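You operate a simulated robot arm through the tools that you are given. There is no shell and no other tool.

You are at the controls of a simulated robot arm. One attempt, no reset.

JOB
Change the worn gasket on the ferrule jig for the white gasket.
Fine: worn gasket into the rework bin, rub the smear off with the pad, put the pad back, clamp shut. Set down upright: grey rubbing pad. What is to be rubbed or washed off counts as gone when no trace of it is left.

It is judged by the outcome, as a careful person would: the job done as asked, and still so three seconds after it is handed in. It fails if anything else is knocked over, pushed out of place, dropped, spilled or broken.

ROBOT AND FRAMES
A 7-joint arm with a two-finger gripper, fixed in place. Base frame: the origin is at the foot of the arm, x ahead of it, y to its left, z up; the work surface is at about z = 0. Lengths are in m, angles in rad, forces in N, time in s.
With the tool pointing down near the work surface it reaches from about 0.26 to 0.6 m from the base axis. Its first joint turns from -2.496 to 2.496 rad. Payload 1.08 kg.
Tool frame: the origin (TCP) lies between the finger pads and is the grasp point; the fingertips stand 0.016 m ahead of it; z points along the fingers, y is the line along which they close. The gripper opens to 0.088 m. The gripper's body begins 0.058 m behind the TCP.
Orientation is that of the tool frame in the base frame, as [roll, pitch, yaw] about the fixed x, y, z axes, in that order (R = Rz(yaw) Ry(pitch) Rx(roll)). With the fingers straight down and closing along the base's y, the tool's x points along the base's -x, its y along +y and its z along -z.

CONTROLS
- The arm moves only by the tool step_arm. Its argument "plan" is a list that holds one entry, the list of rows, each a list of 7 numbers: the gripper command, from -1 (fully open) to 1 (shut), values between in proportion, then the shift along the tool's x, y, z in units of 50 mm (1.0 is 50 mm), then the turn, a rotation vector about the tool's x, y, z in units of 4 degrees (1.0 is 4 degrees). In form: [[[grip, tx, ty, tz, wx, wy, wz], ...]]. A call has 1 to 20 rows; each row shifts and turns the commanded pose from where the row before left it, along the tool's axes as they then stand. A call with a number of a shift or a turn outside -1 to 1 is refused whole. Each row takes 0.2 s and may step no farther than 0.05 m and 0.15 rad from the row before; otherwise, or with a gripper value out of range, the whole call is refused. A pose out of reach is approached as far as the arm can. The call stops where the force on the tool passes 70 N (or 10 N more than at its start, if that is more) or the arm is blocked; 0.2 s more then pass. Each finger halts on what it meets, pressing with about 20 N; the grip force reading is that of the motor and also rises with nothing between the fingers. The clock runs only during rows and for 0.2 s after the last one: add rows that do not move to give the fingers time. The reply holds the time, the measured pose of the TCP, the force on the tool along the base axes, the opening and the grip force, in the units named above and with some noise, with the torque about the TCP (base axes, N m) and any sound that the robot's microphone picked up.
- Cameras (640 x 400 px; columns grow to the right, rows downward): "scene" is fixed at [0.2201, 0.5006, 0.5894]; the picture's right is [-0.79, -0.61, 0.00], its down [-0.40, 0.53, -0.75] and it looks along [0.46, -0.59, -0.66] (base axes); focal length 284 px, centre (320, 200). "wrist" rides on the gripper at [0.082, -0.008, -0.092] in the tool frame; the picture's right is [0.10, 0.99, 0.00], its down [-0.70, 0.07, -0.71] and it looks along [-0.71, 0.07, 0.71] (tool axes); focal length 256 px, centre (320, 200). There is no depth. A picture from a camera that has moved, and an enlarged one, comes with that camera's place and axes in the base frame and with its lens.
- get_image(camera): a new picture of that camera. The clock stands still meanwhile.
- zoom(camera, box): a new picture of the part [left, top, right, bottom] of that camera's present view, enlarged. The clock stands still meanwhile.
- hand_in(): hands the job in; it is judged then, once.

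Nothing tells you positions but the pictures and the camera data. Unless the task says otherwise, let go and move clear before handing in.

The tools are called after "Emit:" as a command line: name --argument value ..., lists and objects as JSON in quotes. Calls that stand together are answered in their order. step_arm: Moves the arm, as the interface text tells. Its arguments: {"type":"object","properties":{"plan":{"type":"array"}},"required":["plan"]} The other tools are called the same way: get_image (camera) takes a picture; zoom (camera, box) takes an enlarged picture of a part of a camera's view; hand_in () hands the job in.

At the start:

```text
t: 0.0
tcp_pos: [0.4509, 0.1764, 0.3741]
tcp_rot: [-3.141, 0.0, -3.14]
ft_force: [0.1, 0.1, 0.4]
moment: [0.01, -0.03, -0.02]
gripper_width: 0.0879
gripper_force: 0.0
```

scene: 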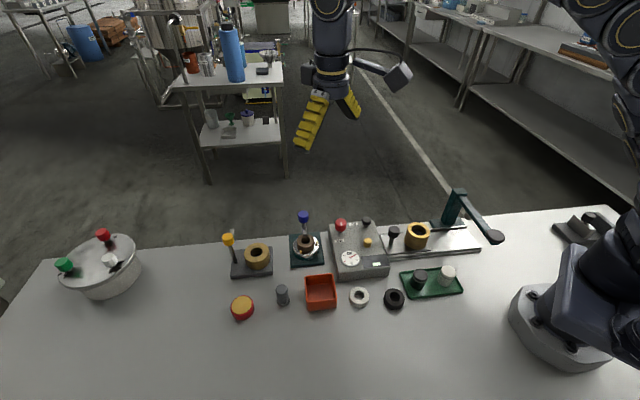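
wrist: 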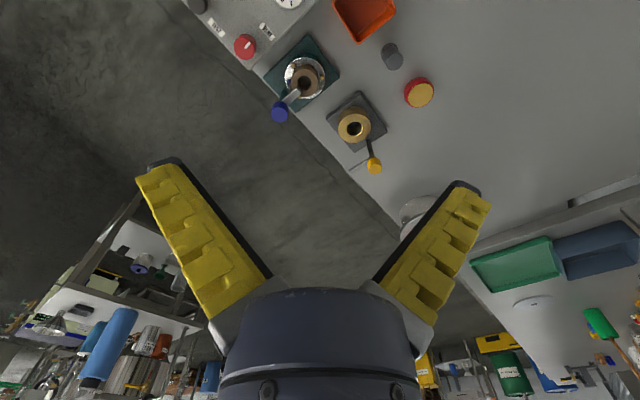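

I see a table with several jigs, bins and gaskets; I'll zoom in to identify the ferrule jig, the worn gasket, the white gasket, the pad and the rework bin before moving.

Emit:
zoom --camera "scene" --box '[200, 190, 360, 330]'

Emit:
zoom --camera "scene" --box '[320, 180, 520, 320]'

Emit:
zoom --camera "scene" --box '[40, 210, 220, 320]'

Emit:
zoom --camera "wrist" --box '[180, 0, 460, 200]'

```text
2.86 times, centred on (280, 260) of scene
camera zoom: at [0.2201, 0.5006, 0.5894], right [-0.79, -0.61, 0.0], down [-0.4, 0.53, -0.75], along [0.46, -0.59, -0.66], focal length 812 px, centre (434, 29)
```

zoom: 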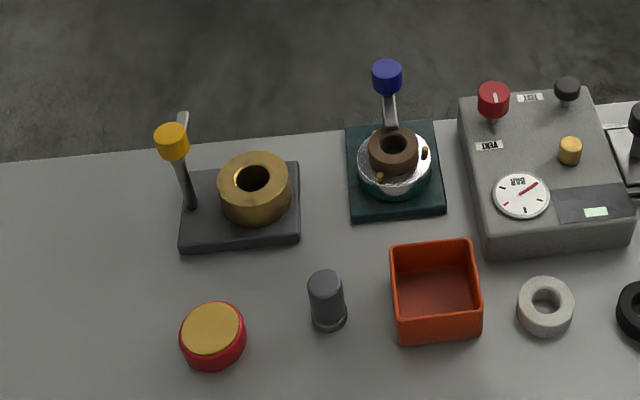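

```text
2.86 times, centred on (420, 250) of scene
camera zoom: at [0.2201, 0.5006, 0.5894], right [-0.79, -0.61, 0.0], down [-0.4, 0.53, -0.75], along [0.46, -0.59, -0.66], focal length 812 px, centre (34, 57)
```

zoom: 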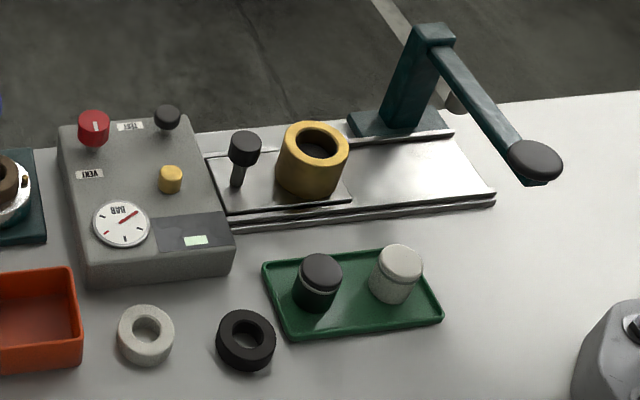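

```text
3.56 times, centred on (130, 265) of scene
camera zoom: at [0.2201, 0.5006, 0.5894], right [-0.79, -0.61, 0.0], down [-0.4, 0.53, -0.75], along [0.46, -0.59, -0.66], focal length 1010 px, centre (996, -31)
```

zoom: 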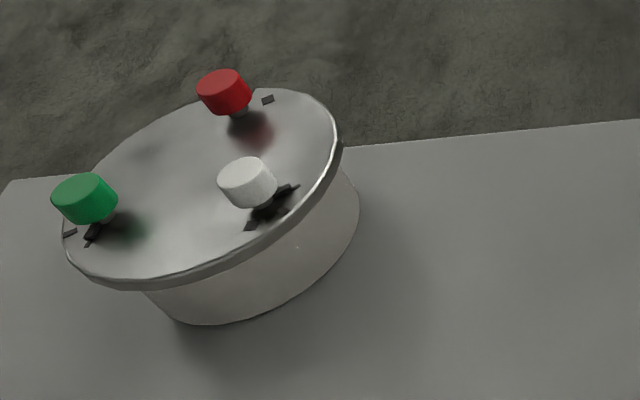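

```text
2.00 times, centred on (320, 100) of wrist
camera zoom: at [0.3681, 0.1674, 0.4664], right [-0.1, 0.99, 0.0], down [0.7, 0.07, 0.71], along [0.71, 0.07, -0.71], focal length 512 px, centre (320, 400)
```

zoom: 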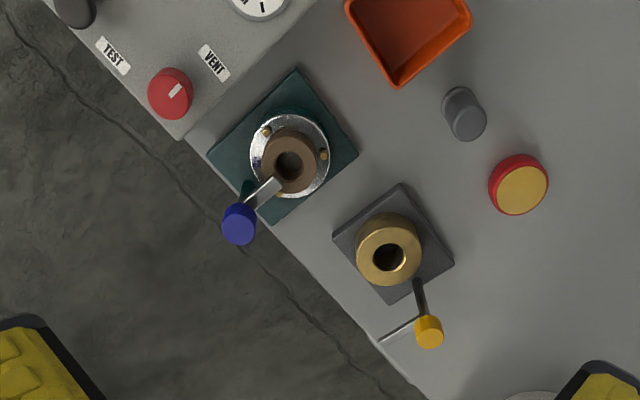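

I take the teal jig with the blue-knobbed clamp and brown ring as the likely ferrule jig, with the white gasket in front, the orange bin as the rework bin, and the grey cylinder as the pad. First I'll move nearer for a closer look and check how the fingers look at part closure.

Emit:
step_arm --plan '[[[0, 0, 0, 0.5, 0, 0, 0], [0, 0, 0, 0.5, 0, 0, 0], [0, 0, 0, 0.5, 0, 0, 0], [0, 0, 0, 0.5, 0, 0, 0]]]'

```text
t: 1.0
tcp_pos: [0.4509, 0.1759, 0.2733]
tcp_rot: [-3.141, -0.001, -3.141]
ft_force: [0.0, 0.2, 0.7]
moment: [0.05, 0.01, 0.01]
gripper_width: 0.049
gripper_force: 2.9
```

Emit:
get_image --camera "wrist"

Emit:
get_image --camera "scene"

```text
taken
camera wrist: at [0.3686, 0.1668, 0.3667], right [-0.1, 0.99, 0.0], down [0.7, 0.07, 0.71], along [0.71, 0.07, -0.71], focal length 256 px, centre (320, 200)
```

wrist: 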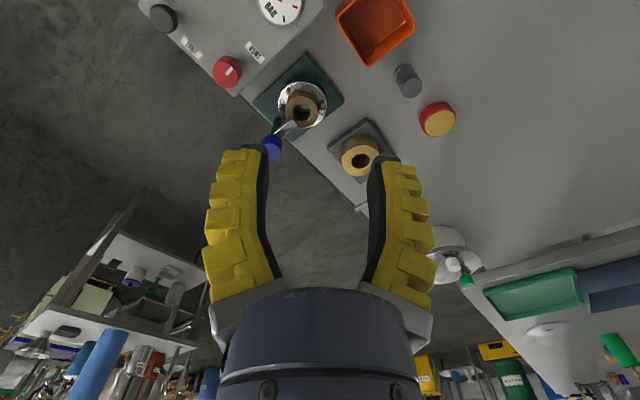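

```text
taken
```

scene: 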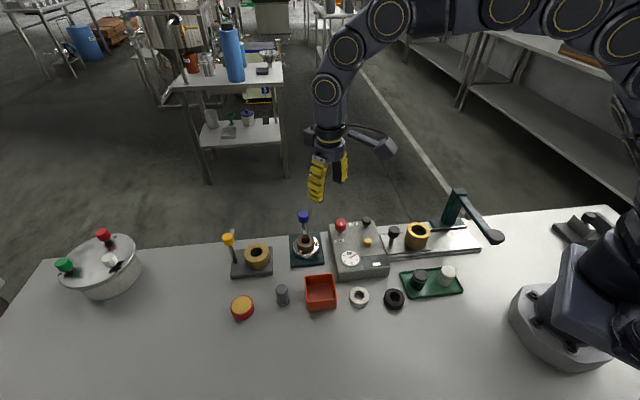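

The fingers close roughly parallel around the TCP and the teal jig sits near (0.525, 0.16). I'll go lower and look at it from close.

Emit:
step_arm --plan '[[[0, 0.3, -0.16, 0.6, 0, 0, 0], [0, 0.3, -0.16, 0.6, 0, 0, 0], [0, 0, 0, 0.6, 0, 0, 0], [0, 0, 0, 0.4, 0, 0, 0], [0, 0, 0, 0, 0, 0, 0]]]'

Emit:
get_image --camera "wrist"

Emit:
zoom --camera "wrist" --box '[200, 60, 440, 210]'

```text
t: 2.2
tcp_pos: [0.4197, 0.1587, 0.1652]
tcp_rot: [3.141, 0.001, -3.139]
ft_force: [-0.3, 0.6, 0.1]
moment: [0.0, -0.03, 0.03]
gripper_width: 0.0485
gripper_force: 3.5
```

```text
taken
camera wrist: at [0.3373, 0.1509, 0.257], right [-0.1, 0.99, 0.0], down [0.7, 0.07, 0.71], along [0.7, 0.07, -0.71], focal length 256 px, centre (320, 200)
```

wrist: 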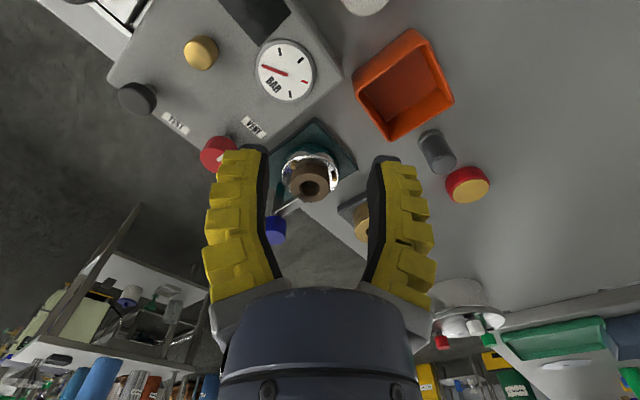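

```text
2.67 times, centred on (320, 135) of wrist
camera zoom: at [0.3373, 0.1509, 0.257], right [-0.1, 0.99, 0.0], down [0.7, 0.07, 0.71], along [0.7, 0.07, -0.71], focal length 683 px, centre (320, 373)
```

zoom: 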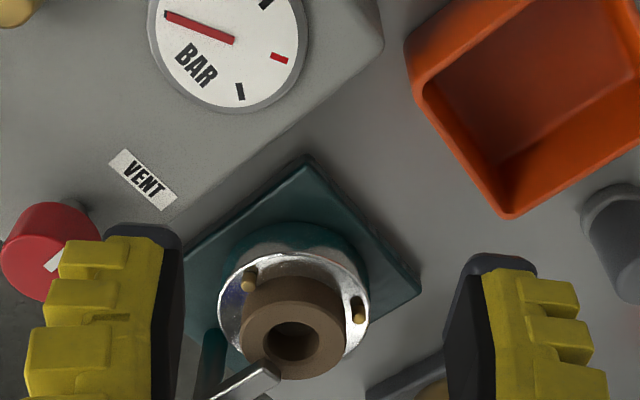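

I see a teal base with a silver seat, two brass pins, the brown ring on it, and a clamp lever with a blue knob. I'll zoom the scene camera more tightly on the jig and on the other parts.

Emit:
zoom --camera "scene" --box '[275, 200, 339, 275]'

Emit:
zoom --camera "scene" --box '[225, 225, 275, 285]'

Emit:
zoom --camera "scene" --box '[260, 270, 310, 315]'

Emit:
zoom --camera "scene" --box '[340, 260, 470, 320]'

```text
5.33 times, centred on (307, 238) of scene
camera zoom: at [0.2201, 0.5006, 0.5894], right [-0.79, -0.61, 0.0], down [-0.4, 0.53, -0.75], along [0.46, -0.59, -0.66], focal length 1515 px, centre (389, 0)
```

zoom: 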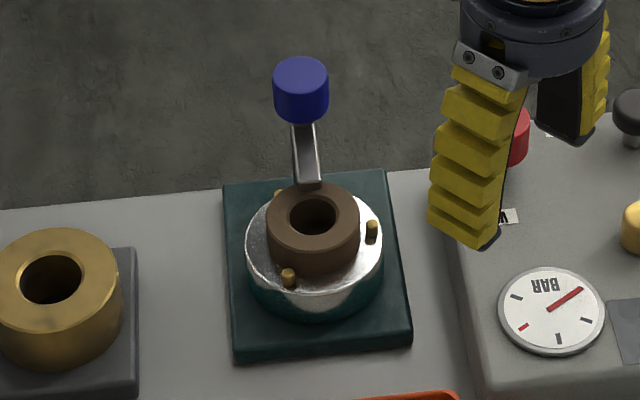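

```text
6.67 times, centred on (250, 255) of scene
camera zoom: at [0.2201, 0.5006, 0.5894], right [-0.79, -0.61, 0.0], down [-0.4, 0.53, -0.75], along [0.46, -0.59, -0.66], focal length 1894 px, centre (787, -167)
```

zoom: 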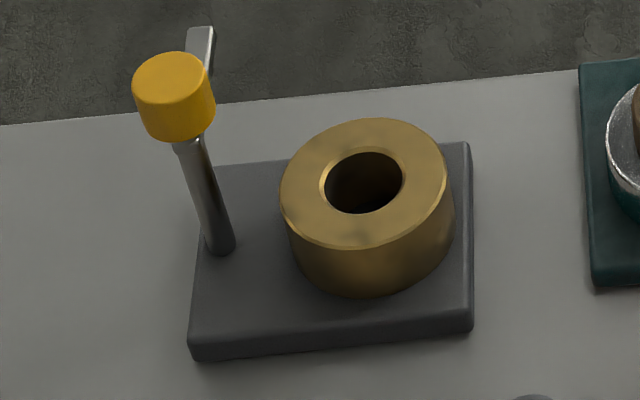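

```text
8.89 times, centred on (285, 292) of scene
camera zoom: at [0.2201, 0.5006, 0.5894], right [-0.79, -0.61, 0.0], down [-0.4, 0.53, -0.75], along [0.46, -0.59, -0.66], focal length 2525 px, centre (631, -622)
```

zoom: 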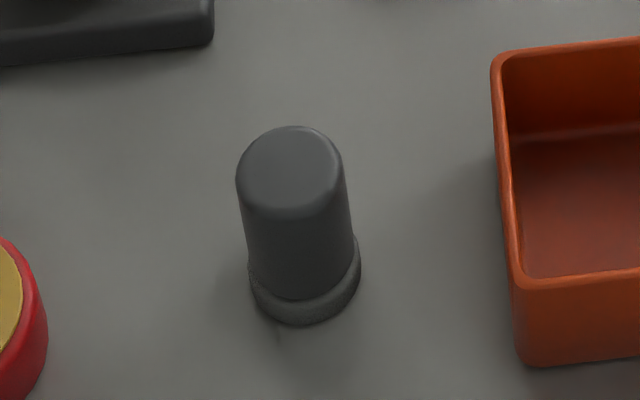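

```text
4.92 times, centred on (405, 290) of scene
camera zoom: at [0.2201, 0.5006, 0.5894], right [-0.79, -0.61, 0.0], down [-0.4, 0.53, -0.75], along [0.46, -0.59, -0.66], focal length 1399 px, centre (-98, -243)
```

zoom: 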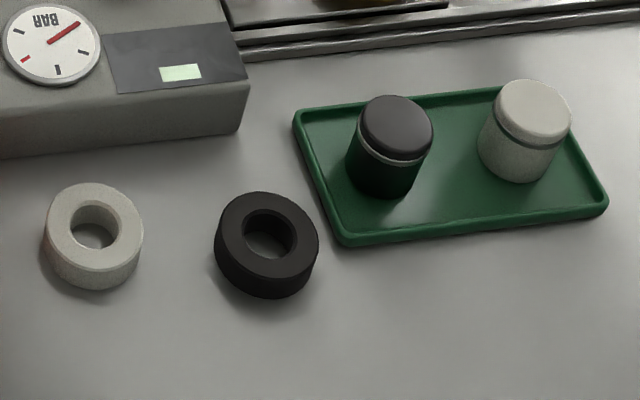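

The jig's clamp looks like a vertical post with a blue knob near (0.56, 0.12, 0.08) and a bar swung over the gasket rim. I'll yaw the wrist to see it from another side before touching anything.

Emit:
step_arm --plan '[[[0, -0.3, 0, -0.7, 0, 0, -1], [0, -0.3, 0, -0.3, 0, 0, -1], [0, 0, 0, 0, 0, 0, -1], [0, 0, 0, 0, 0, 0, -1], [0, 0, 0, 0, 0, 0, -1], [0, 0, 0, 0, 0, 0, -1], [0, 0, 0, 0, 0, 0, -1], [0, 0, 0, 0, 0, 0, -1], [0, 0, 0, 0, 0, 0, -1], [0, 0, 0, 0, 0, 0, -1], [0, 0, 0, 0, 0, 0, -1], [0, 0, 0, 0, 0, 0, -1], [0, 0, 0, 0, 0, 0, -1], [0, 0, 0, 0, 0, 0, -1], [0, 0, 0, 0, 0, 0, -1], [0, 0, 0, 0, 0, 0, 0]]]'

Emit:
get_image --camera "wrist"

```text
t: 5.6
tcp_pos: [0.4497, 0.161, 0.2134]
tcp_rot: [-3.14, 0.001, -2.093]
ft_force: [-0.7, 0.6, 0.4]
moment: [0.02, 0.0, 0.01]
gripper_width: 0.0485
gripper_force: 3.8
```

```text
taken
camera wrist: at [0.416, 0.0859, 0.3062], right [-0.91, 0.41, 0.0], down [0.29, 0.64, 0.71], along [0.29, 0.65, -0.71], focal length 256 px, centre (320, 200)
```

wrist: 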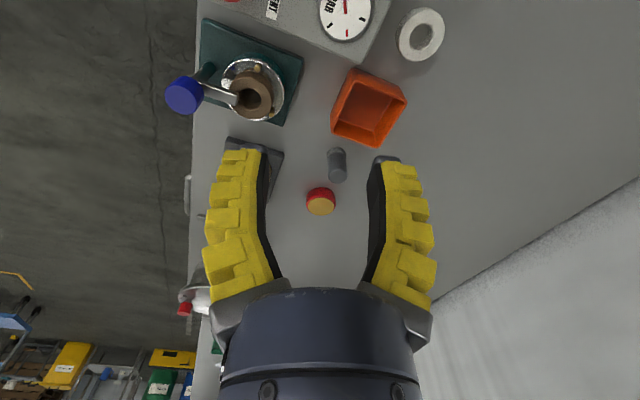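

From here the bar can be seen reaching from the blue knob to the brown ring's rim. I'll shift the camera closer over the jig for a better look.

Emit:
step_arm --plan '[[[0, 0.09, -0.5, 0.2, 0, 0, -1], [0, 0.09, -0.5, 0.2, 0, 0, -1], [0, 0.09, -0.5, 0.2, 0, 0, -1], [0, 0, 0, 0.2, 0, 0, -1], [0, 0, 0, 0, 0, 0, -1], [0, 0, 0, 0, 0, 0, 0]]]'

Emit:
get_image --camera "wrist"

Emit:
zoom --camera "wrist" --box '[220, 20, 420, 145]'

```text
t: 7.0
tcp_pos: [0.512, 0.1156, 0.1737]
tcp_rot: [3.14, 0.0, -1.745]
ft_force: [-1.0, 0.5, 0.6]
moment: [-0.05, 0.0, 0.01]
gripper_width: 0.0484
gripper_force: 3.6
```

```text
taken
camera wrist: at [0.5048, 0.0345, 0.2665], right [-1.0, 0.07, 0.0], down [0.05, 0.7, 0.71], along [0.05, 0.71, -0.7], focal length 256 px, centre (320, 200)
```

wrist: 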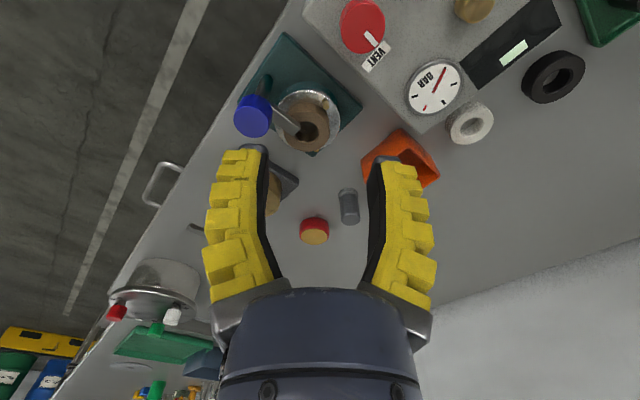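

```text
3.20 times, centred on (320, 82) of wrist
camera zoom: at [0.5048, 0.0345, 0.2665], right [-1.0, 0.07, 0.0], down [0.05, 0.7, 0.71], along [0.05, 0.71, -0.7], focal length 819 px, centre (320, 576)
```

zoom: 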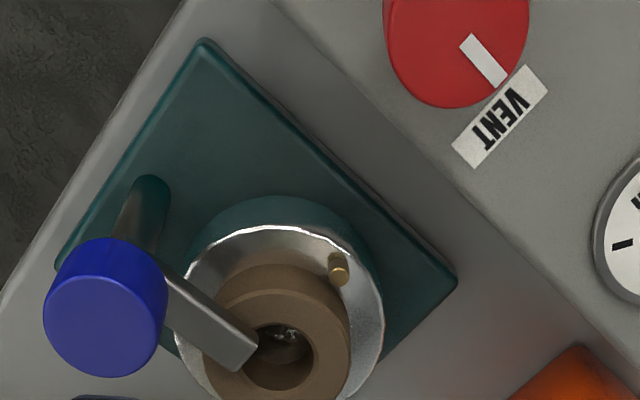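

The clamp is now clear: a post with a blue knob on top and a bar swung over the brown gasket, so it is shut now. Knob top is at about (0.562, 0.124, 0.09) and gasket top centre at about (0.525, 0.158, 0.047). I'll turn the wrist so the fingers will straddle the bar when gripping the knob.

Emit:
step_arm --plan '[[[-0.3, 0, 0, -0.3, 0, 0, 1], [-0.3, 0, 0, -0.3, 0, 0, 1], [-0.3, 0, 0, 0, 0, 0, 1], [-0.3, 0, 0, 0, 0, 0, 1], [-0.3, 0, 0, 0, 0, 0, 1], [-0.3, 0, 0, 0, 0, 0, 1], [-0.3, 0, 0, 0, 0, 0, 1], [-0.3, 0, 0, 0, 0, 0, 1], [-0.3, 0, 0, 0, 0, 0, 1], [-0.3, 0, 0, 0, 0, 0, 1], [-0.3, 0, 0, 0, 0, 0, 1], [-0.3, 0, 0, 0, 0, 0, 1], [-0.3, 0, 0, 0, 0, 0, 1], [-0.3, 0, 0, 0, 0, 0, 1], [-0.3, 0, 0, 0, 0, 0, 1], [-0.3, 0, 0, 0, 0, 0, 1], [-0.3, 0, 0, 0, 0, 0, 1], [-0.3, 0, 0, 0, 0, 0, 1], [-0.3, 0, 0, 0, 0, 0, 1], [-0.3, 0, 0, 0, 0, 0, 1]]]'

Emit:
step_arm --plan '[[[-0.3, 0, 0, 0, 0, 0, 1], [-0.3, 0, 0, 0, 0, 0, 1], [-0.3, 0, 0, 0, 0, 0, 1], [-0.3, 0, 0, 0, 0, 0, 1], [-0.3, 0, 0, 0, 0, 0, 1], [-0.3, 0, 0, 0, 0, 0, 1], [-0.3, 0, 0, 0, 0, 0, 1], [-0.3, 0, 0, 0, 0, 0, 1], [-0.3, 0, 0, 0, 0, 0, 1], [-0.3, 0, 0, 0, 0, 0, 1], [-0.3, 0, 0, 0, 0, 0, 0.6], [-0.3, 0, 0, 0, 0, 0, 0]]]'

Emit:
get_image --camera "wrist"

```text
t: 11.2
tcp_pos: [0.5121, 0.1154, 0.2034]
tcp_rot: [-3.141, 0.002, 3.141]
ft_force: [0.7, 0.9, -0.3]
moment: [0.0, -0.01, -0.03]
gripper_width: 0.0613
gripper_force: 3.1
```

```text
t: 13.8
tcp_pos: [0.5118, 0.1158, 0.2046]
tcp_rot: [-3.141, -0.001, 2.403]
ft_force: [0.3, 0.1, 0.0]
moment: [-0.05, 0.03, 0.02]
gripper_width: 0.0613
gripper_force: 2.9
```

```text
taken
camera wrist: at [0.4454, 0.1647, 0.2969], right [0.59, 0.8, 0.0], down [0.57, -0.42, 0.71], along [0.57, -0.42, -0.71], focal length 256 px, centre (320, 200)
```

wrist: 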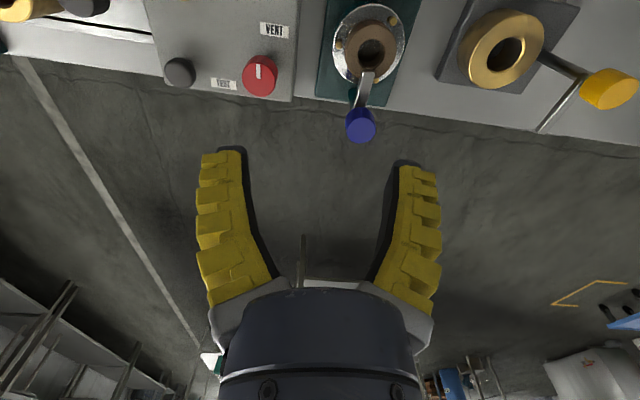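

The knob sits close to where I computed. I'll zoom to refine the knob, bar and gasket positions.

Emit:
zoom --camera "wrist" --box '[290, 0, 450, 150]'

Emit:
get_image --camera "scene"

```text
2.67 times, centred on (370, 75) of wrist
camera zoom: at [0.4454, 0.1647, 0.2969], right [0.59, 0.8, 0.0], down [0.57, -0.42, 0.71], along [0.57, -0.42, -0.71], focal length 683 px, centre (187, 533)
```

zoom: 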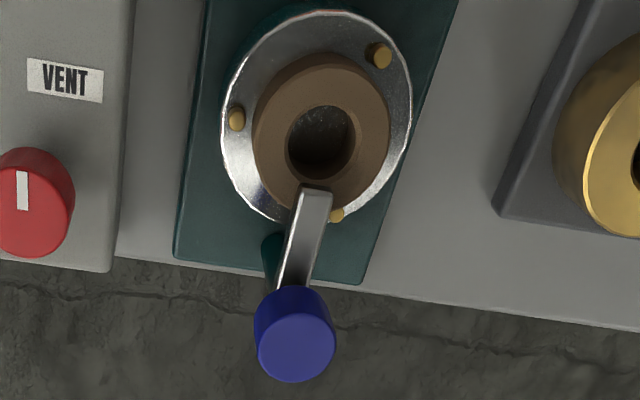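

```text
taken
```

scene: 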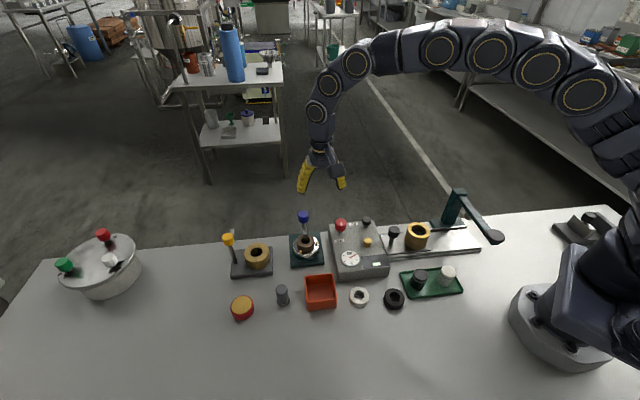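

Knob axis taken at (0.5625, 0.1237). I'll move over it and descend part way, then check.

Emit:
step_arm --plan '[[[-0.5, -0.322, 0.4, 0, 0, 0, 0], [-0.5, -0.322, 0.4, 0, 0, 0, 0], [-0.5, 0, 0, 0.5, 0, 0, 0], [-0.5, 0, 0, 0.5, 0, 0, 0], [-0.5, 0, 0, 0.4, 0, 0, 0], [-0.5, 0, 0, 0, 0, 0, 0]]]'

Emit:
get_image --camera "wrist"

Emit:
zoom --camera "scene" --box '[260, 150, 360, 270]'

```text
t: 15.2
tcp_pos: [0.5635, 0.1243, 0.1329]
tcp_rot: [-3.14, -0.001, 2.403]
ft_force: [0.1, 0.4, 0.2]
moment: [0.0, 0.01, -0.01]
gripper_width: 0.0693
gripper_force: 2.4
```

```text
taken
camera wrist: at [0.4964, 0.1724, 0.2257], right [0.59, 0.8, 0.0], down [0.57, -0.42, 0.71], along [0.57, -0.42, -0.7], focal length 256 px, centre (320, 200)
```

wrist: 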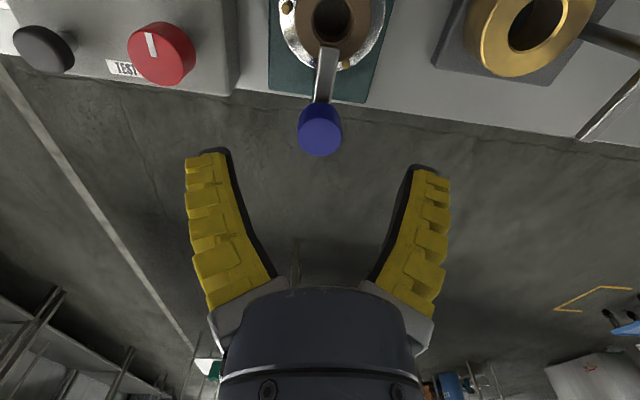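

```text
3.33 times, centred on (310, 210) of scene
camera zoom: at [0.2201, 0.5006, 0.5894], right [-0.79, -0.61, 0.0], down [-0.4, 0.53, -0.75], along [0.46, -0.59, -0.66], focal length 947 px, centre (353, 167)
```

zoom: 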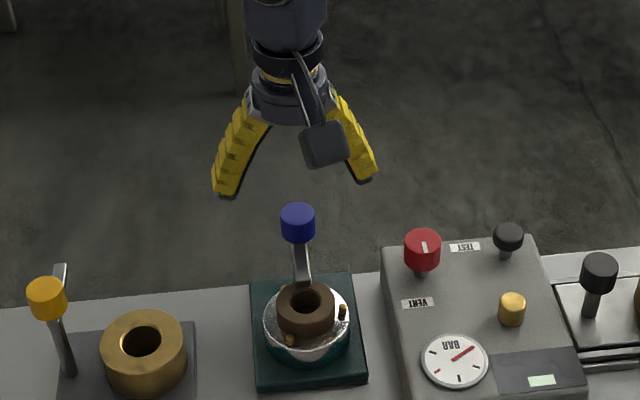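

The gripper is centred over the knob. I'll lower around it and close gently, watching the forces.

Emit:
step_arm --plan '[[[-0.3, 0, -0.02, 0.3, 0, 0, 0], [-0.3, 0, 0, 0.3, 0, 0, 0], [-0.3, 0, 0, 0.3, 0, 0, 0], [-0.3, 0, 0, 0, 0, 0, 0]]]'

Emit:
get_image --camera "wrist"

Emit:
zoom --camera "scene" --box '[260, 170, 360, 280]'

```text
t: 16.2
tcp_pos: [0.5629, 0.1213, 0.0898]
tcp_rot: [-3.141, 0.0, 2.403]
ft_force: [0.0, 0.4, 0.6]
moment: [0.0, 0.0, 0.01]
gripper_width: 0.0615
gripper_force: 2.8
```

```text
taken
camera wrist: at [0.4965, 0.1712, 0.1819], right [0.59, 0.8, 0.0], down [0.57, -0.42, 0.71], along [0.57, -0.42, -0.7], focal length 256 px, centre (320, 200)
```

wrist: 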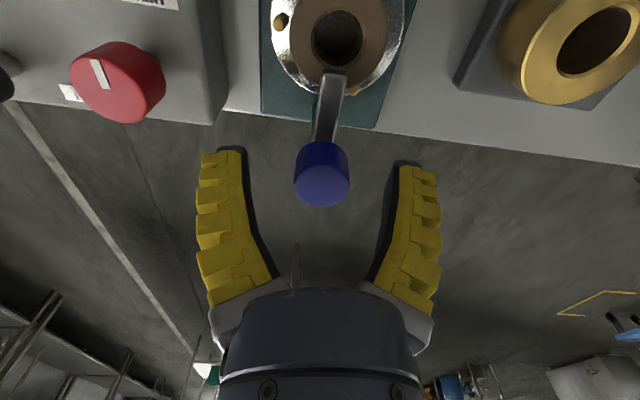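

```text
3.64 times, centred on (310, 225) of scene
camera zoom: at [0.2201, 0.5006, 0.5894], right [-0.79, -0.61, 0.0], down [-0.4, 0.53, -0.75], along [0.46, -0.59, -0.66], focal length 1033 px, centre (356, 109)
```

zoom: 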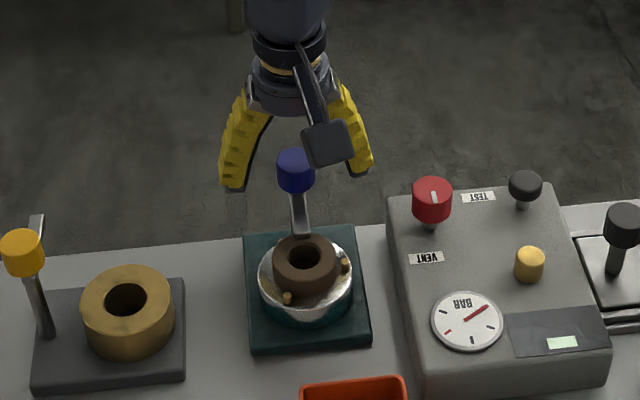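

The knob is centred between the fingers. I'll lower slightly and close on the knob.

Emit:
step_arm --plan '[[[-0.3, 0, 0, 0.14, 0, 0, 0], [0.2, 0, 0, 0, 0, 0, 0], [0.6, 0, 0, 0, 0, 0, 0], [0.6, 0, 0, 0, 0, 0, 0]]]'

Emit:
get_image --camera "wrist"

```text
t: 17.2
tcp_pos: [0.5625, 0.1234, 0.0815]
tcp_rot: [3.14, 0.0, 2.404]
ft_force: [0.4, 3.4, -0.2]
moment: [-0.01, -0.03, 0.02]
gripper_width: 0.024
gripper_force: 5.1
```

```text
taken
camera wrist: at [0.4953, 0.1719, 0.1747], right [0.59, 0.8, 0.0], down [0.57, -0.42, 0.71], along [0.57, -0.42, -0.71], focal length 256 px, centre (320, 200)
```

wrist: 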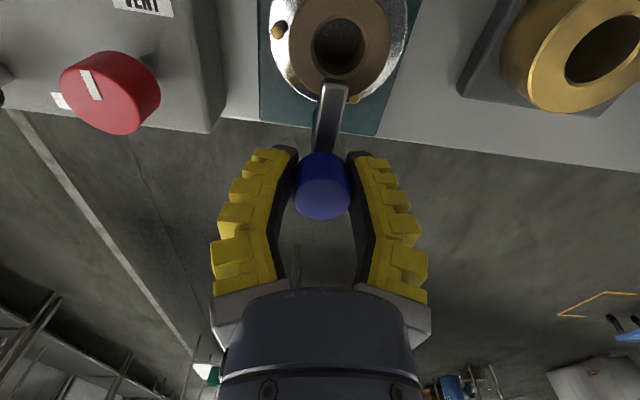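

The fingers hold the knob (0.024 m). I'll grip fully and try a small counter-clockwise twist, watching the torque.

Emit:
step_arm --plan '[[[1, 0, 0, 0, 0, 0, 0], [1, 0, 0, 0, 0, 0, 0], [1, 0, 0, 0, 0, 0, -0.5], [1, 0, 0, 0, 0, 0, -0.5], [1, 0, 0, 0, 0, 0, -0.5]]]'

Emit:
get_image --camera "wrist"

```text
t: 18.4
tcp_pos: [0.5615, 0.1236, 0.0849]
tcp_rot: [3.14, 0.001, 2.508]
ft_force: [-1.3, 7.5, 11.0]
moment: [0.02, 0.03, -0.27]
gripper_width: 0.016
gripper_force: 21.4
```

```text
taken
camera wrist: at [0.4905, 0.1652, 0.1749], right [0.51, 0.86, 0.0], down [0.61, -0.36, 0.71], along [0.61, -0.36, -0.7], focal length 256 px, centre (320, 200)
```

wrist: 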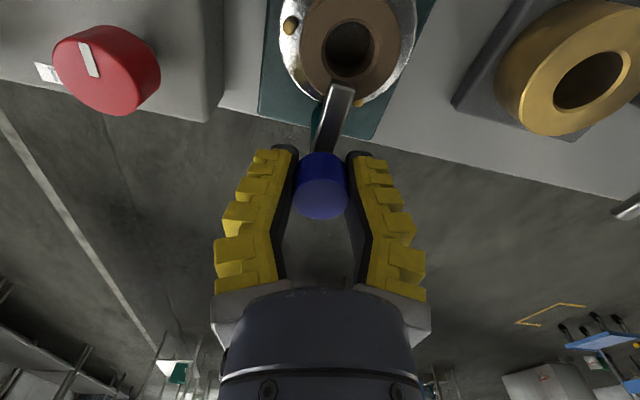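

The knob resisted the counter-clockwise twist (torque about −0.27 N m) and the bar did not follow. I'll undo that and try gently the clockwise way.

Emit:
step_arm --plan '[[[1, 0, 0, 0, 0, 0, 0.5], [1, 0, 0, 0, 0, 0, 0.5], [1, 0, 0, 0, 0, 0, 0.5], [1, 0, 0, 0, 0, 0, 0.5], [1, 0, 0, 0, 0, 0, 0.5], [1, 0, 0, 0, 0, 0, 0.5]]]'

Emit:
get_image --camera "wrist"

Emit:
zoom --camera "scene" --box '[260, 170, 360, 280]'

```text
t: 19.8
tcp_pos: [0.5616, 0.1241, 0.0836]
tcp_rot: [3.141, 0.001, 2.296]
ft_force: [0.1, 10.1, 11.6]
moment: [0.08, 0.01, 0.0]
gripper_width: 0.0157
gripper_force: 21.7
```

```text
taken
camera wrist: at [0.5008, 0.1791, 0.1748], right [0.68, 0.74, 0.0], down [0.52, -0.48, 0.71], along [0.52, -0.48, -0.71], focal length 256 px, centre (320, 200)
```

wrist: 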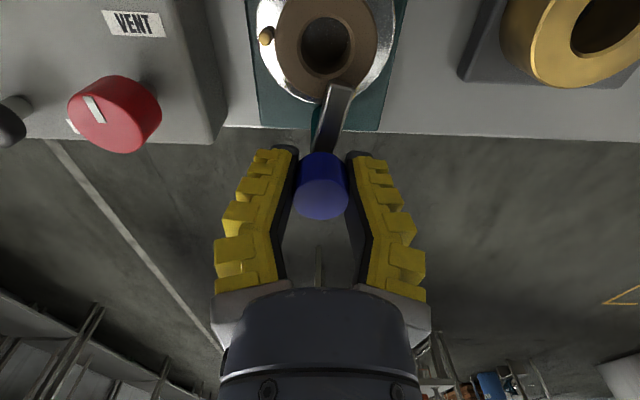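

```text
3.64 times, centred on (310, 225) of scene
camera zoom: at [0.2201, 0.5006, 0.5894], right [-0.79, -0.61, 0.0], down [-0.4, 0.53, -0.75], along [0.46, -0.59, -0.66], focal length 1033 px, centre (356, 109)
```

zoom: 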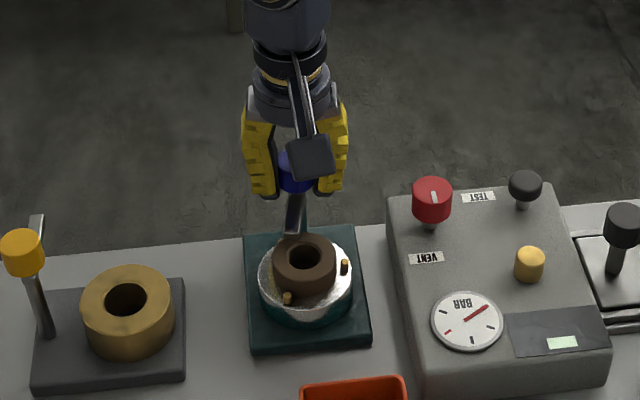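

The bar swung clockwise with the knob and no resisting torque, so clockwise opens it. I'll continue in that direction.

Emit:
step_arm --plan '[[[1, 0.02, 0.02, -0.04, 0, 0, 0.8], [1, 0, 0, 0, 0, 0, 0.8], [1, 0, 0, 0, 0, 0, 0.8], [1, 0, 0, 0, 0, 0, 0.8], [1, 0, 0, 0, 0, 0, 0.8], [1, 0, 0, 0, 0, 0, 0.8]]]'

Emit:
get_image --camera "wrist"

Emit:
zoom --camera "scene" --box '[260, 170, 360, 280]'

```text
t: 21.2
tcp_pos: [0.5623, 0.1234, 0.084]
tcp_rot: [-3.139, 0.001, 1.963]
ft_force: [12.9, 4.9, -15.0]
moment: [0.03, 0.15, 0.0]
gripper_width: 0.0142
gripper_force: 22.0
```

```text
taken
camera wrist: at [0.5224, 0.1967, 0.1755], right [0.88, 0.47, 0.0], down [0.33, -0.62, 0.71], along [0.34, -0.63, -0.7], focal length 256 px, centre (320, 200)
```

wrist: 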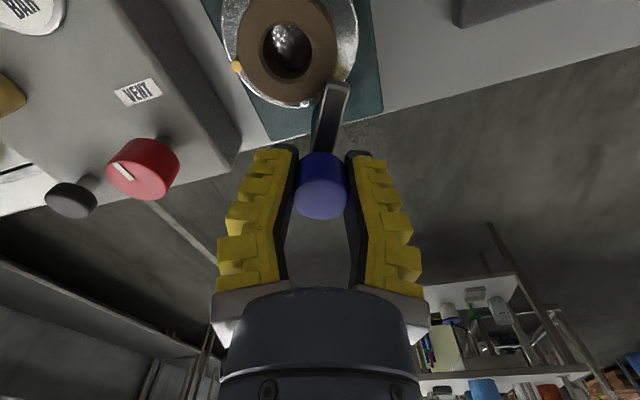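

```text
3.64 times, centred on (310, 225) of scene
camera zoom: at [0.2201, 0.5006, 0.5894], right [-0.79, -0.61, 0.0], down [-0.4, 0.53, -0.75], along [0.46, -0.59, -0.66], focal length 1033 px, centre (356, 109)
```

zoom: 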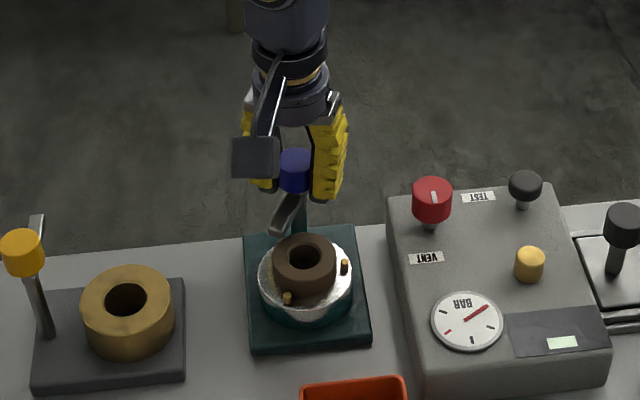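

The arm is swinging open with the gripper. I'll keep turning clockwise in small calls.

Emit:
step_arm --plan '[[[1, -0.01, 0.02, 0.02, 0, 0, 0.8], [1, 0, 0, 0, 0, 0, 0.8], [1, 0, 0, 0, 0, 0, 0.8], [1, 0, 0, 0, 0, 0, 0.8], [1, 0, 0, 0, 0, 0, 0.8], [1, 0, 0, 0, 0, 0, 0.8], [1, 0, 0, 0, 0, 0, 0.8], [1, 0, 0, 0, 0, 0, 0.8]]]'

Emit:
get_image --camera "wrist"

Emit:
zoom --camera "scene" --box '[260, 170, 360, 280]'

```text
t: 23.0
tcp_pos: [0.5623, 0.1231, 0.0819]
tcp_rot: [-3.138, 0.002, 1.515]
ft_force: [-26.2, -8.6, 8.8]
moment: [-0.03, 0.31, 0.06]
gripper_width: 0.0148
gripper_force: 22.0
```

```text
taken
camera wrist: at [0.5582, 0.2065, 0.1749], right [1.0, 0.05, 0.0], down [0.04, -0.7, 0.71], along [0.03, -0.71, -0.7], focal length 256 px, centre (320, 200)
```

wrist: 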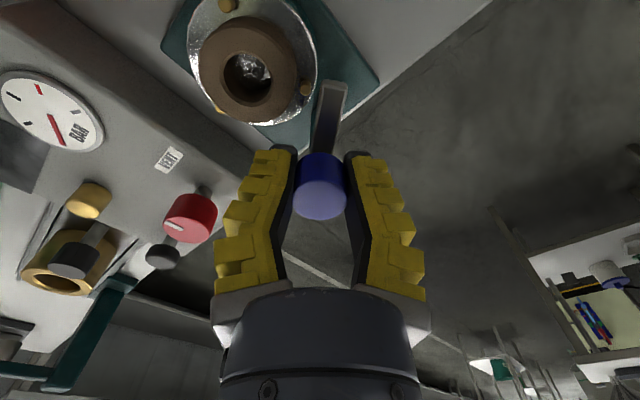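

```text
3.64 times, centred on (310, 225) of scene
camera zoom: at [0.2201, 0.5006, 0.5894], right [-0.79, -0.61, 0.0], down [-0.4, 0.53, -0.75], along [0.46, -0.59, -0.66], focal length 1033 px, centre (356, 109)
```

zoom: 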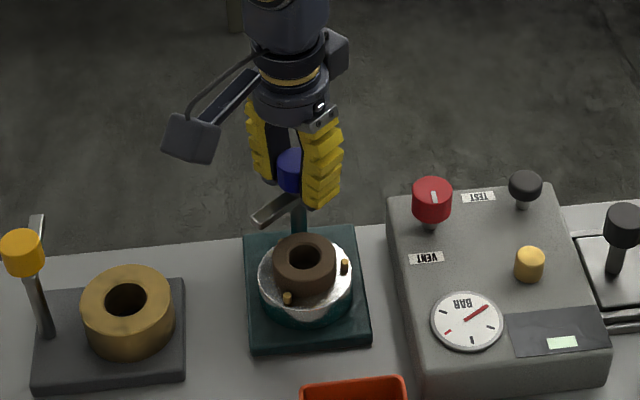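

The arm has swung about 50°. I'll continue turning toward fully open.

Emit:
step_arm --plan '[[[1, 0, -0.015, 0, 0, 0, 0.8], [1, 0, 0, 0, 0, 0, 0.8], [1, 0, 0, 0, 0, 0, 0.8], [1, 0, 0, 0, 0, 0, 0.8], [1, 0, 0, 0, 0, 0, 0.8], [1, 0, 0, 0, 0, 0, 0.8], [1, 0, 0, 0, 0, 0, 0.8], [1, 0, 0, 0, 0, 0, 0.8]]]'

Emit:
get_image --camera "wrist"

Emit:
zoom --camera "scene" --box '[260, 170, 360, 280]'

```text
t: 24.8
tcp_pos: [0.5616, 0.123, 0.0824]
tcp_rot: [3.141, 0.0, 1.068]
ft_force: [-11.7, -8.0, 2.0]
moment: [-0.25, 0.28, -0.01]
gripper_width: 0.0144
gripper_force: 21.8
```

```text
taken
camera wrist: at [0.5937, 0.2001, 0.1753], right [0.92, -0.39, 0.0], down [-0.28, -0.65, 0.71], along [-0.28, -0.65, -0.71], focal length 256 px, centre (320, 200)
```

wrist: 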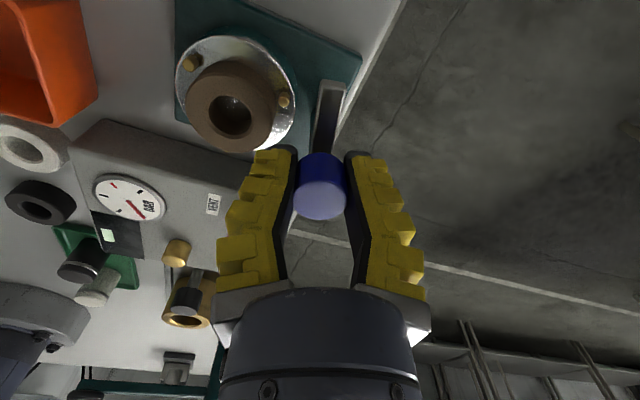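

```text
3.64 times, centred on (310, 225) of scene
camera zoom: at [0.2201, 0.5006, 0.5894], right [-0.79, -0.61, 0.0], down [-0.4, 0.53, -0.75], along [0.46, -0.59, -0.66], focal length 1033 px, centre (356, 109)
```

zoom: 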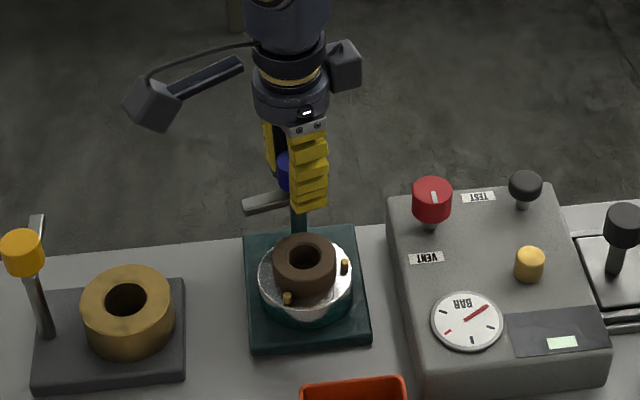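

About 75° open now. I'll continue a bit further in smaller steps until the stop or about 95–100°.

Emit:
step_arm --plan '[[[1, 0, 0, 0, 0, 0, 0.7], [1, 0, 0, 0, 0, 0, 0.7], [1, 0, 0, 0, 0, 0, 0.7], [1, 0, 0, 0, 0, 0, 0.7], [1, 0, 0, 0, 0, 0, 0.7]]]'

Emit:
zoom --camera "scene" --box '[260, 170, 360, 280]'

```text
t: 26.0
tcp_pos: [0.5615, 0.1238, 0.0825]
tcp_rot: [3.141, 0.003, 0.826]
ft_force: [-13.5, -9.8, 5.0]
moment: [-0.11, 0.03, 0.08]
gripper_width: 0.0141
gripper_force: 22.4
```

```text
3.64 times, centred on (310, 225) of scene
camera zoom: at [0.2201, 0.5006, 0.5894], right [-0.79, -0.61, 0.0], down [-0.4, 0.53, -0.75], along [0.46, -0.59, -0.66], focal length 1033 px, centre (356, 109)
```

zoom: 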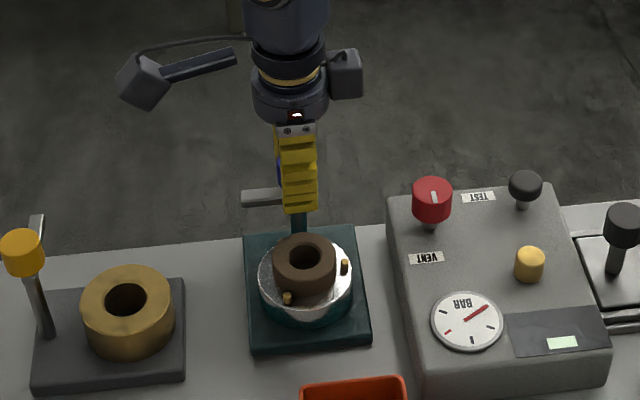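

The arm is now about 90° open, clear of the gasket. I'll release the knob and rise.

Emit:
step_arm --plan '[[[0.4, 0, 0, 0, 0, 0, 0], [0, 0, 0, 0, 0, 0, 0], [0, 0, 0, 0, 0, 0, 0], [0, 0, 0, -0.3, 0, 0, 0], [0, 0, 0, -0.5, 0, 0, 0], [0, 0, 0, -0.6, 0, 0, 0], [0, 0, 0, -0.6, 0, 0, 0], [0, 0, 0, 0, 0, 0, 0]]]'

Emit:
get_image --camera "wrist"

Emit:
zoom --camera "scene" --box '[260, 170, 360, 280]'

```text
t: 27.8
tcp_pos: [0.561, 0.1252, 0.1837]
tcp_rot: [-3.141, 0.0, 0.824]
ft_force: [0.4, 0.5, -0.1]
moment: [0.02, -0.02, -0.03]
gripper_width: 0.0486
gripper_force: 3.7
```

```text
taken
camera wrist: at [0.61, 0.1911, 0.2757], right [0.8, -0.6, 0.0], down [-0.42, -0.56, 0.71], along [-0.43, -0.57, -0.7], focal length 256 px, centre (320, 200)
```

wrist: 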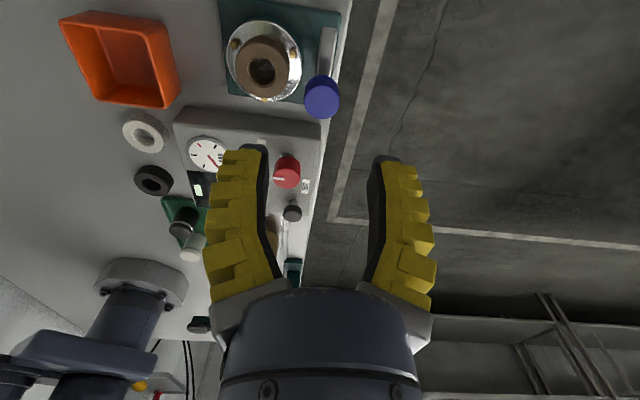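

```text
3.64 times, centred on (310, 225) of scene
camera zoom: at [0.2201, 0.5006, 0.5894], right [-0.79, -0.61, 0.0], down [-0.4, 0.53, -0.75], along [0.46, -0.59, -0.66], focal length 1033 px, centre (356, 109)
```

zoom: 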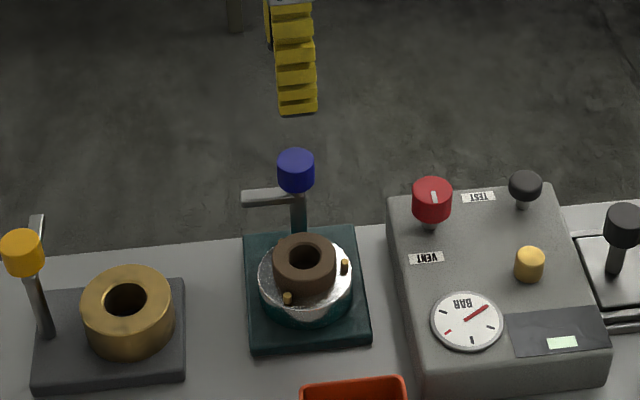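

The clamp stays open. Now I'll rotate the wrist back to yaw ≈ 2.88 (fingers closing along 75°, midway between the pins).

Emit:
step_arm --plan '[[[0, 0, 0, 0, 0, 0, -1], [0, 0, 0, 0, 0, 0, -1], [0, 0, 0, 0, 0, 0, -1], [0, 0, 0, 0, 0, 0, -1], [0, 0, 0, 0, 0, 0, -1], [0, 0, 0, 0, 0, 0, -1], [0, 0, 0, 0, 0, 0, -1], [0, 0, 0, 0, 0, 0, -1], [0, 0, 0, 0, 0, 0, -1], [0, 0, 0, 0, 0, 0, -1], [0, 0, 0, 0, 0, 0, -1], [0, 0, 0, 0, 0, 0, -1], [0, 0, 0, 0, 0, 0, -1], [0, 0, 0, 0, 0, 0, -1], [0, 0, 0, 0, 0, 0, -1], [0, 0, 0, 0, 0, 0, -1], [0, 0, 0, 0, 0, 0, -1], [0, 0, 0, 0, 0, 0, -1], [0, 0, 0, 0, 0, 0, -1], [0, 0, 0, 0, 0, 0, -1]]]'

Emit:
step_arm --plan '[[[-0.3, 0, 0, 0, 0, 0, -1], [-0.3, 0, 0, 0, 0, 0, -1], [-0.3, 0, 0, 0, 0, 0, -1], [-0.3, 0, 0, 0, 0, 0, -1], [-0.3, 0, 0, 0, 0, 0, -1], [-0.3, 0, 0, 0, 0, 0, -1], [-0.3, 0, 0, 0, 0, 0, -1], [-0.3, 0, 0, 0, 0, 0, -1], [-0.3, 0, 0, 0, 0, 0, -1], [-0.3, 0, 0, 0, 0, 0, -0.45], [-0.3, 0, 0, 0, 0, 0, 0]]]'

Emit:
get_image --camera "wrist"

```text
t: 32.0
tcp_pos: [0.5631, 0.1254, 0.1832]
tcp_rot: [-3.141, -0.002, 2.223]
ft_force: [-0.2, -0.1, -0.6]
moment: [0.03, 0.0, -0.02]
gripper_width: 0.0486
gripper_force: 3.2
```

```text
t: 34.4
tcp_pos: [0.5623, 0.1252, 0.1835]
tcp_rot: [3.14, 0.0, 2.88]
ft_force: [0.7, 0.3, -0.1]
moment: [0.02, 0.02, -0.03]
gripper_width: 0.0611
gripper_force: 3.1
```

```text
taken
camera wrist: at [0.4802, 0.1378, 0.276], right [0.16, 0.99, 0.0], down [0.7, -0.11, 0.71], along [0.7, -0.11, -0.71], focal length 256 px, centre (320, 200)
```

wrist: 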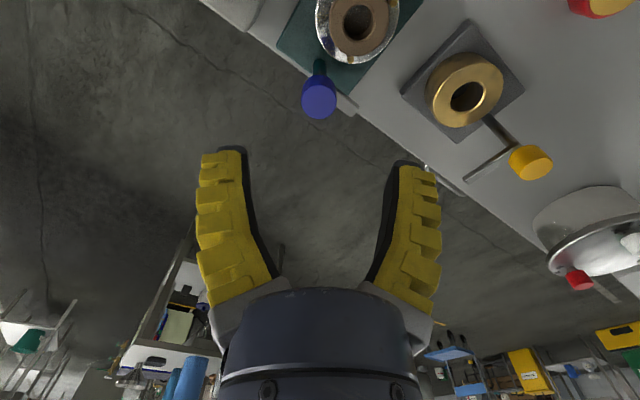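

Next I'll move above the gasket centre (0.5255, 0.159) and descend part-way to verify alignment.

Emit:
step_arm --plan '[[[-0.3, 0.443, 0.232, 0, 0, 0, 0], [-0.3, 0.443, 0.232, 0, 0, 0, 0], [-0.3, 0, 0, 0.6, 0, 0, 0], [-0.3, 0, 0, 0.5, 0, 0, 0], [-0.3, 0, 0, 0.5, 0, 0, 0], [-0.3, 0, 0, 0, 0, 0, 0]]]'

Emit:
get_image --camera "wrist"

Emit:
zoom --camera "wrist" --box '[220, 80, 420, 220]'

Emit:
zoom --camera "scene" --box '[260, 170, 360, 280]'

```text
t: 35.8
tcp_pos: [0.5263, 0.1583, 0.1019]
tcp_rot: [-3.142, -0.001, 2.88]
ft_force: [-0.1, -0.2, 0.2]
moment: [-0.02, 0.0, 0.01]
gripper_width: 0.0611
gripper_force: 2.5
```

```text
taken
camera wrist: at [0.4432, 0.1705, 0.1948], right [0.16, 0.99, 0.0], down [0.7, -0.11, 0.71], along [0.7, -0.11, -0.71], focal length 256 px, centre (320, 200)
```

wrist: 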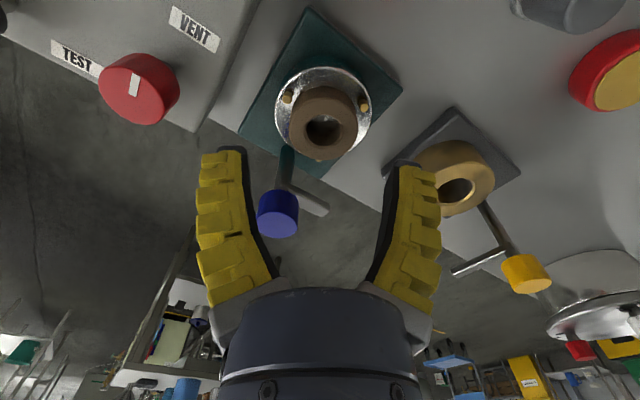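

```text
2.86 times, centred on (320, 150) of wrist
camera zoom: at [0.4432, 0.1705, 0.1948], right [0.16, 0.99, 0.0], down [0.7, -0.11, 0.71], along [0.7, -0.11, -0.71], focal length 731 px, centre (320, 343)
```

zoom: 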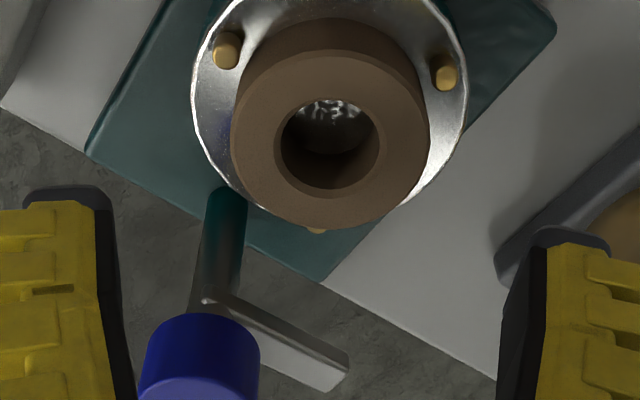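

```text
3.64 times, centred on (310, 225) of scene
camera zoom: at [0.2201, 0.5006, 0.5894], right [-0.79, -0.61, 0.0], down [-0.4, 0.53, -0.75], along [0.46, -0.59, -0.66], focal length 1033 px, centre (356, 109)
```

zoom: 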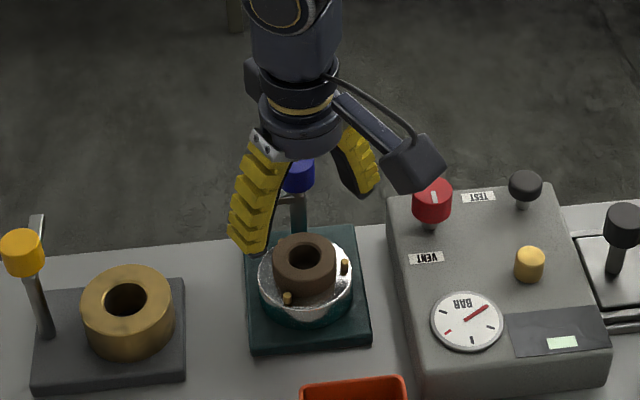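

The gasket is centred under the gripper (measured centre ≈ (0.526, 0.159)). I'll descend so the fingertips take the upper part of the ring, above the pins, and close gently.

Emit:
step_arm --plan '[[[-0.3, 0, 0.01, 0.3, 0, 0, 0], [-0.3, 0, 0, 0.3, 0, 0, 0], [-0.3, 0, 0, 0.3, 0, 0, 0], [-0.3, 0, 0, 0, 0, 0, 0]]]'

Emit:
get_image --camera "wrist"

Emit:
zoom --camera "scene" --box '[260, 190, 360, 280]'

```text
t: 36.8
tcp_pos: [0.5262, 0.1584, 0.057]
tcp_rot: [3.141, 0.001, 2.883]
ft_force: [-0.2, -0.5, -0.8]
moment: [0.0, 0.0, -0.01]
gripper_width: 0.0615
gripper_force: 2.8
```

```text
taken
camera wrist: at [0.444, 0.1715, 0.1494], right [0.16, 0.99, 0.0], down [0.7, -0.11, 0.71], along [0.7, -0.11, -0.71], focal length 256 px, centre (320, 200)
```

wrist: 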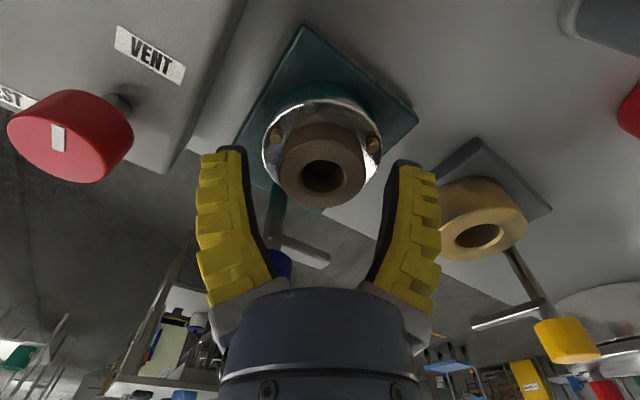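

```text
4.44 times, centred on (310, 235) of scene
camera zoom: at [0.2201, 0.5006, 0.5894], right [-0.79, -0.61, 0.0], down [-0.4, 0.53, -0.75], along [0.46, -0.59, -0.66], focal length 1263 px, centre (364, 44)
```

zoom: 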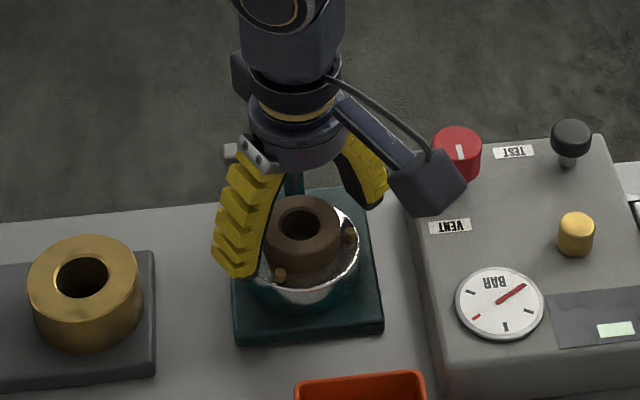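

Aligned; closing on the worn gasket.

Emit:
step_arm --plan '[[[0.1, 0, 0, 0, 0, 0, 0], [0.6, 0, 0, 0, 0, 0, 0], [1, 0, 0, 0, 0, 0, 0], [1, 0, 0, 0, 0, 0, 0]]]'

Emit:
get_image --camera "wrist"

```text
t: 37.8
tcp_pos: [0.5261, 0.1583, 0.0577]
tcp_rot: [-3.141, -0.001, 2.883]
ft_force: [-2.1, 1.0, 8.9]
moment: [0.03, -0.07, -0.02]
gripper_width: 0.0375
gripper_force: 20.0
```

```text
taken
camera wrist: at [0.4442, 0.1717, 0.1499], right [0.16, 0.99, 0.0], down [0.7, -0.11, 0.71], along [0.7, -0.11, -0.7], focal length 256 px, centre (320, 200)
```

wrist: 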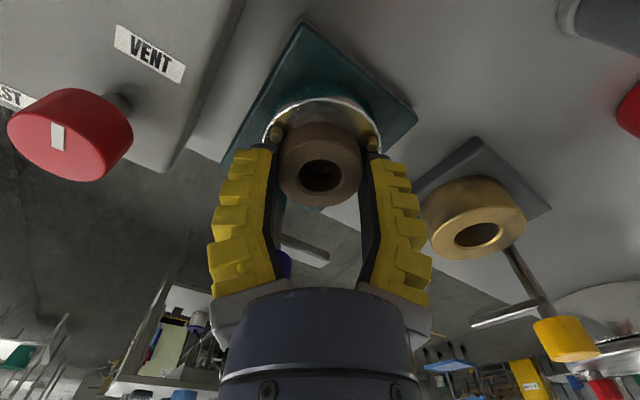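

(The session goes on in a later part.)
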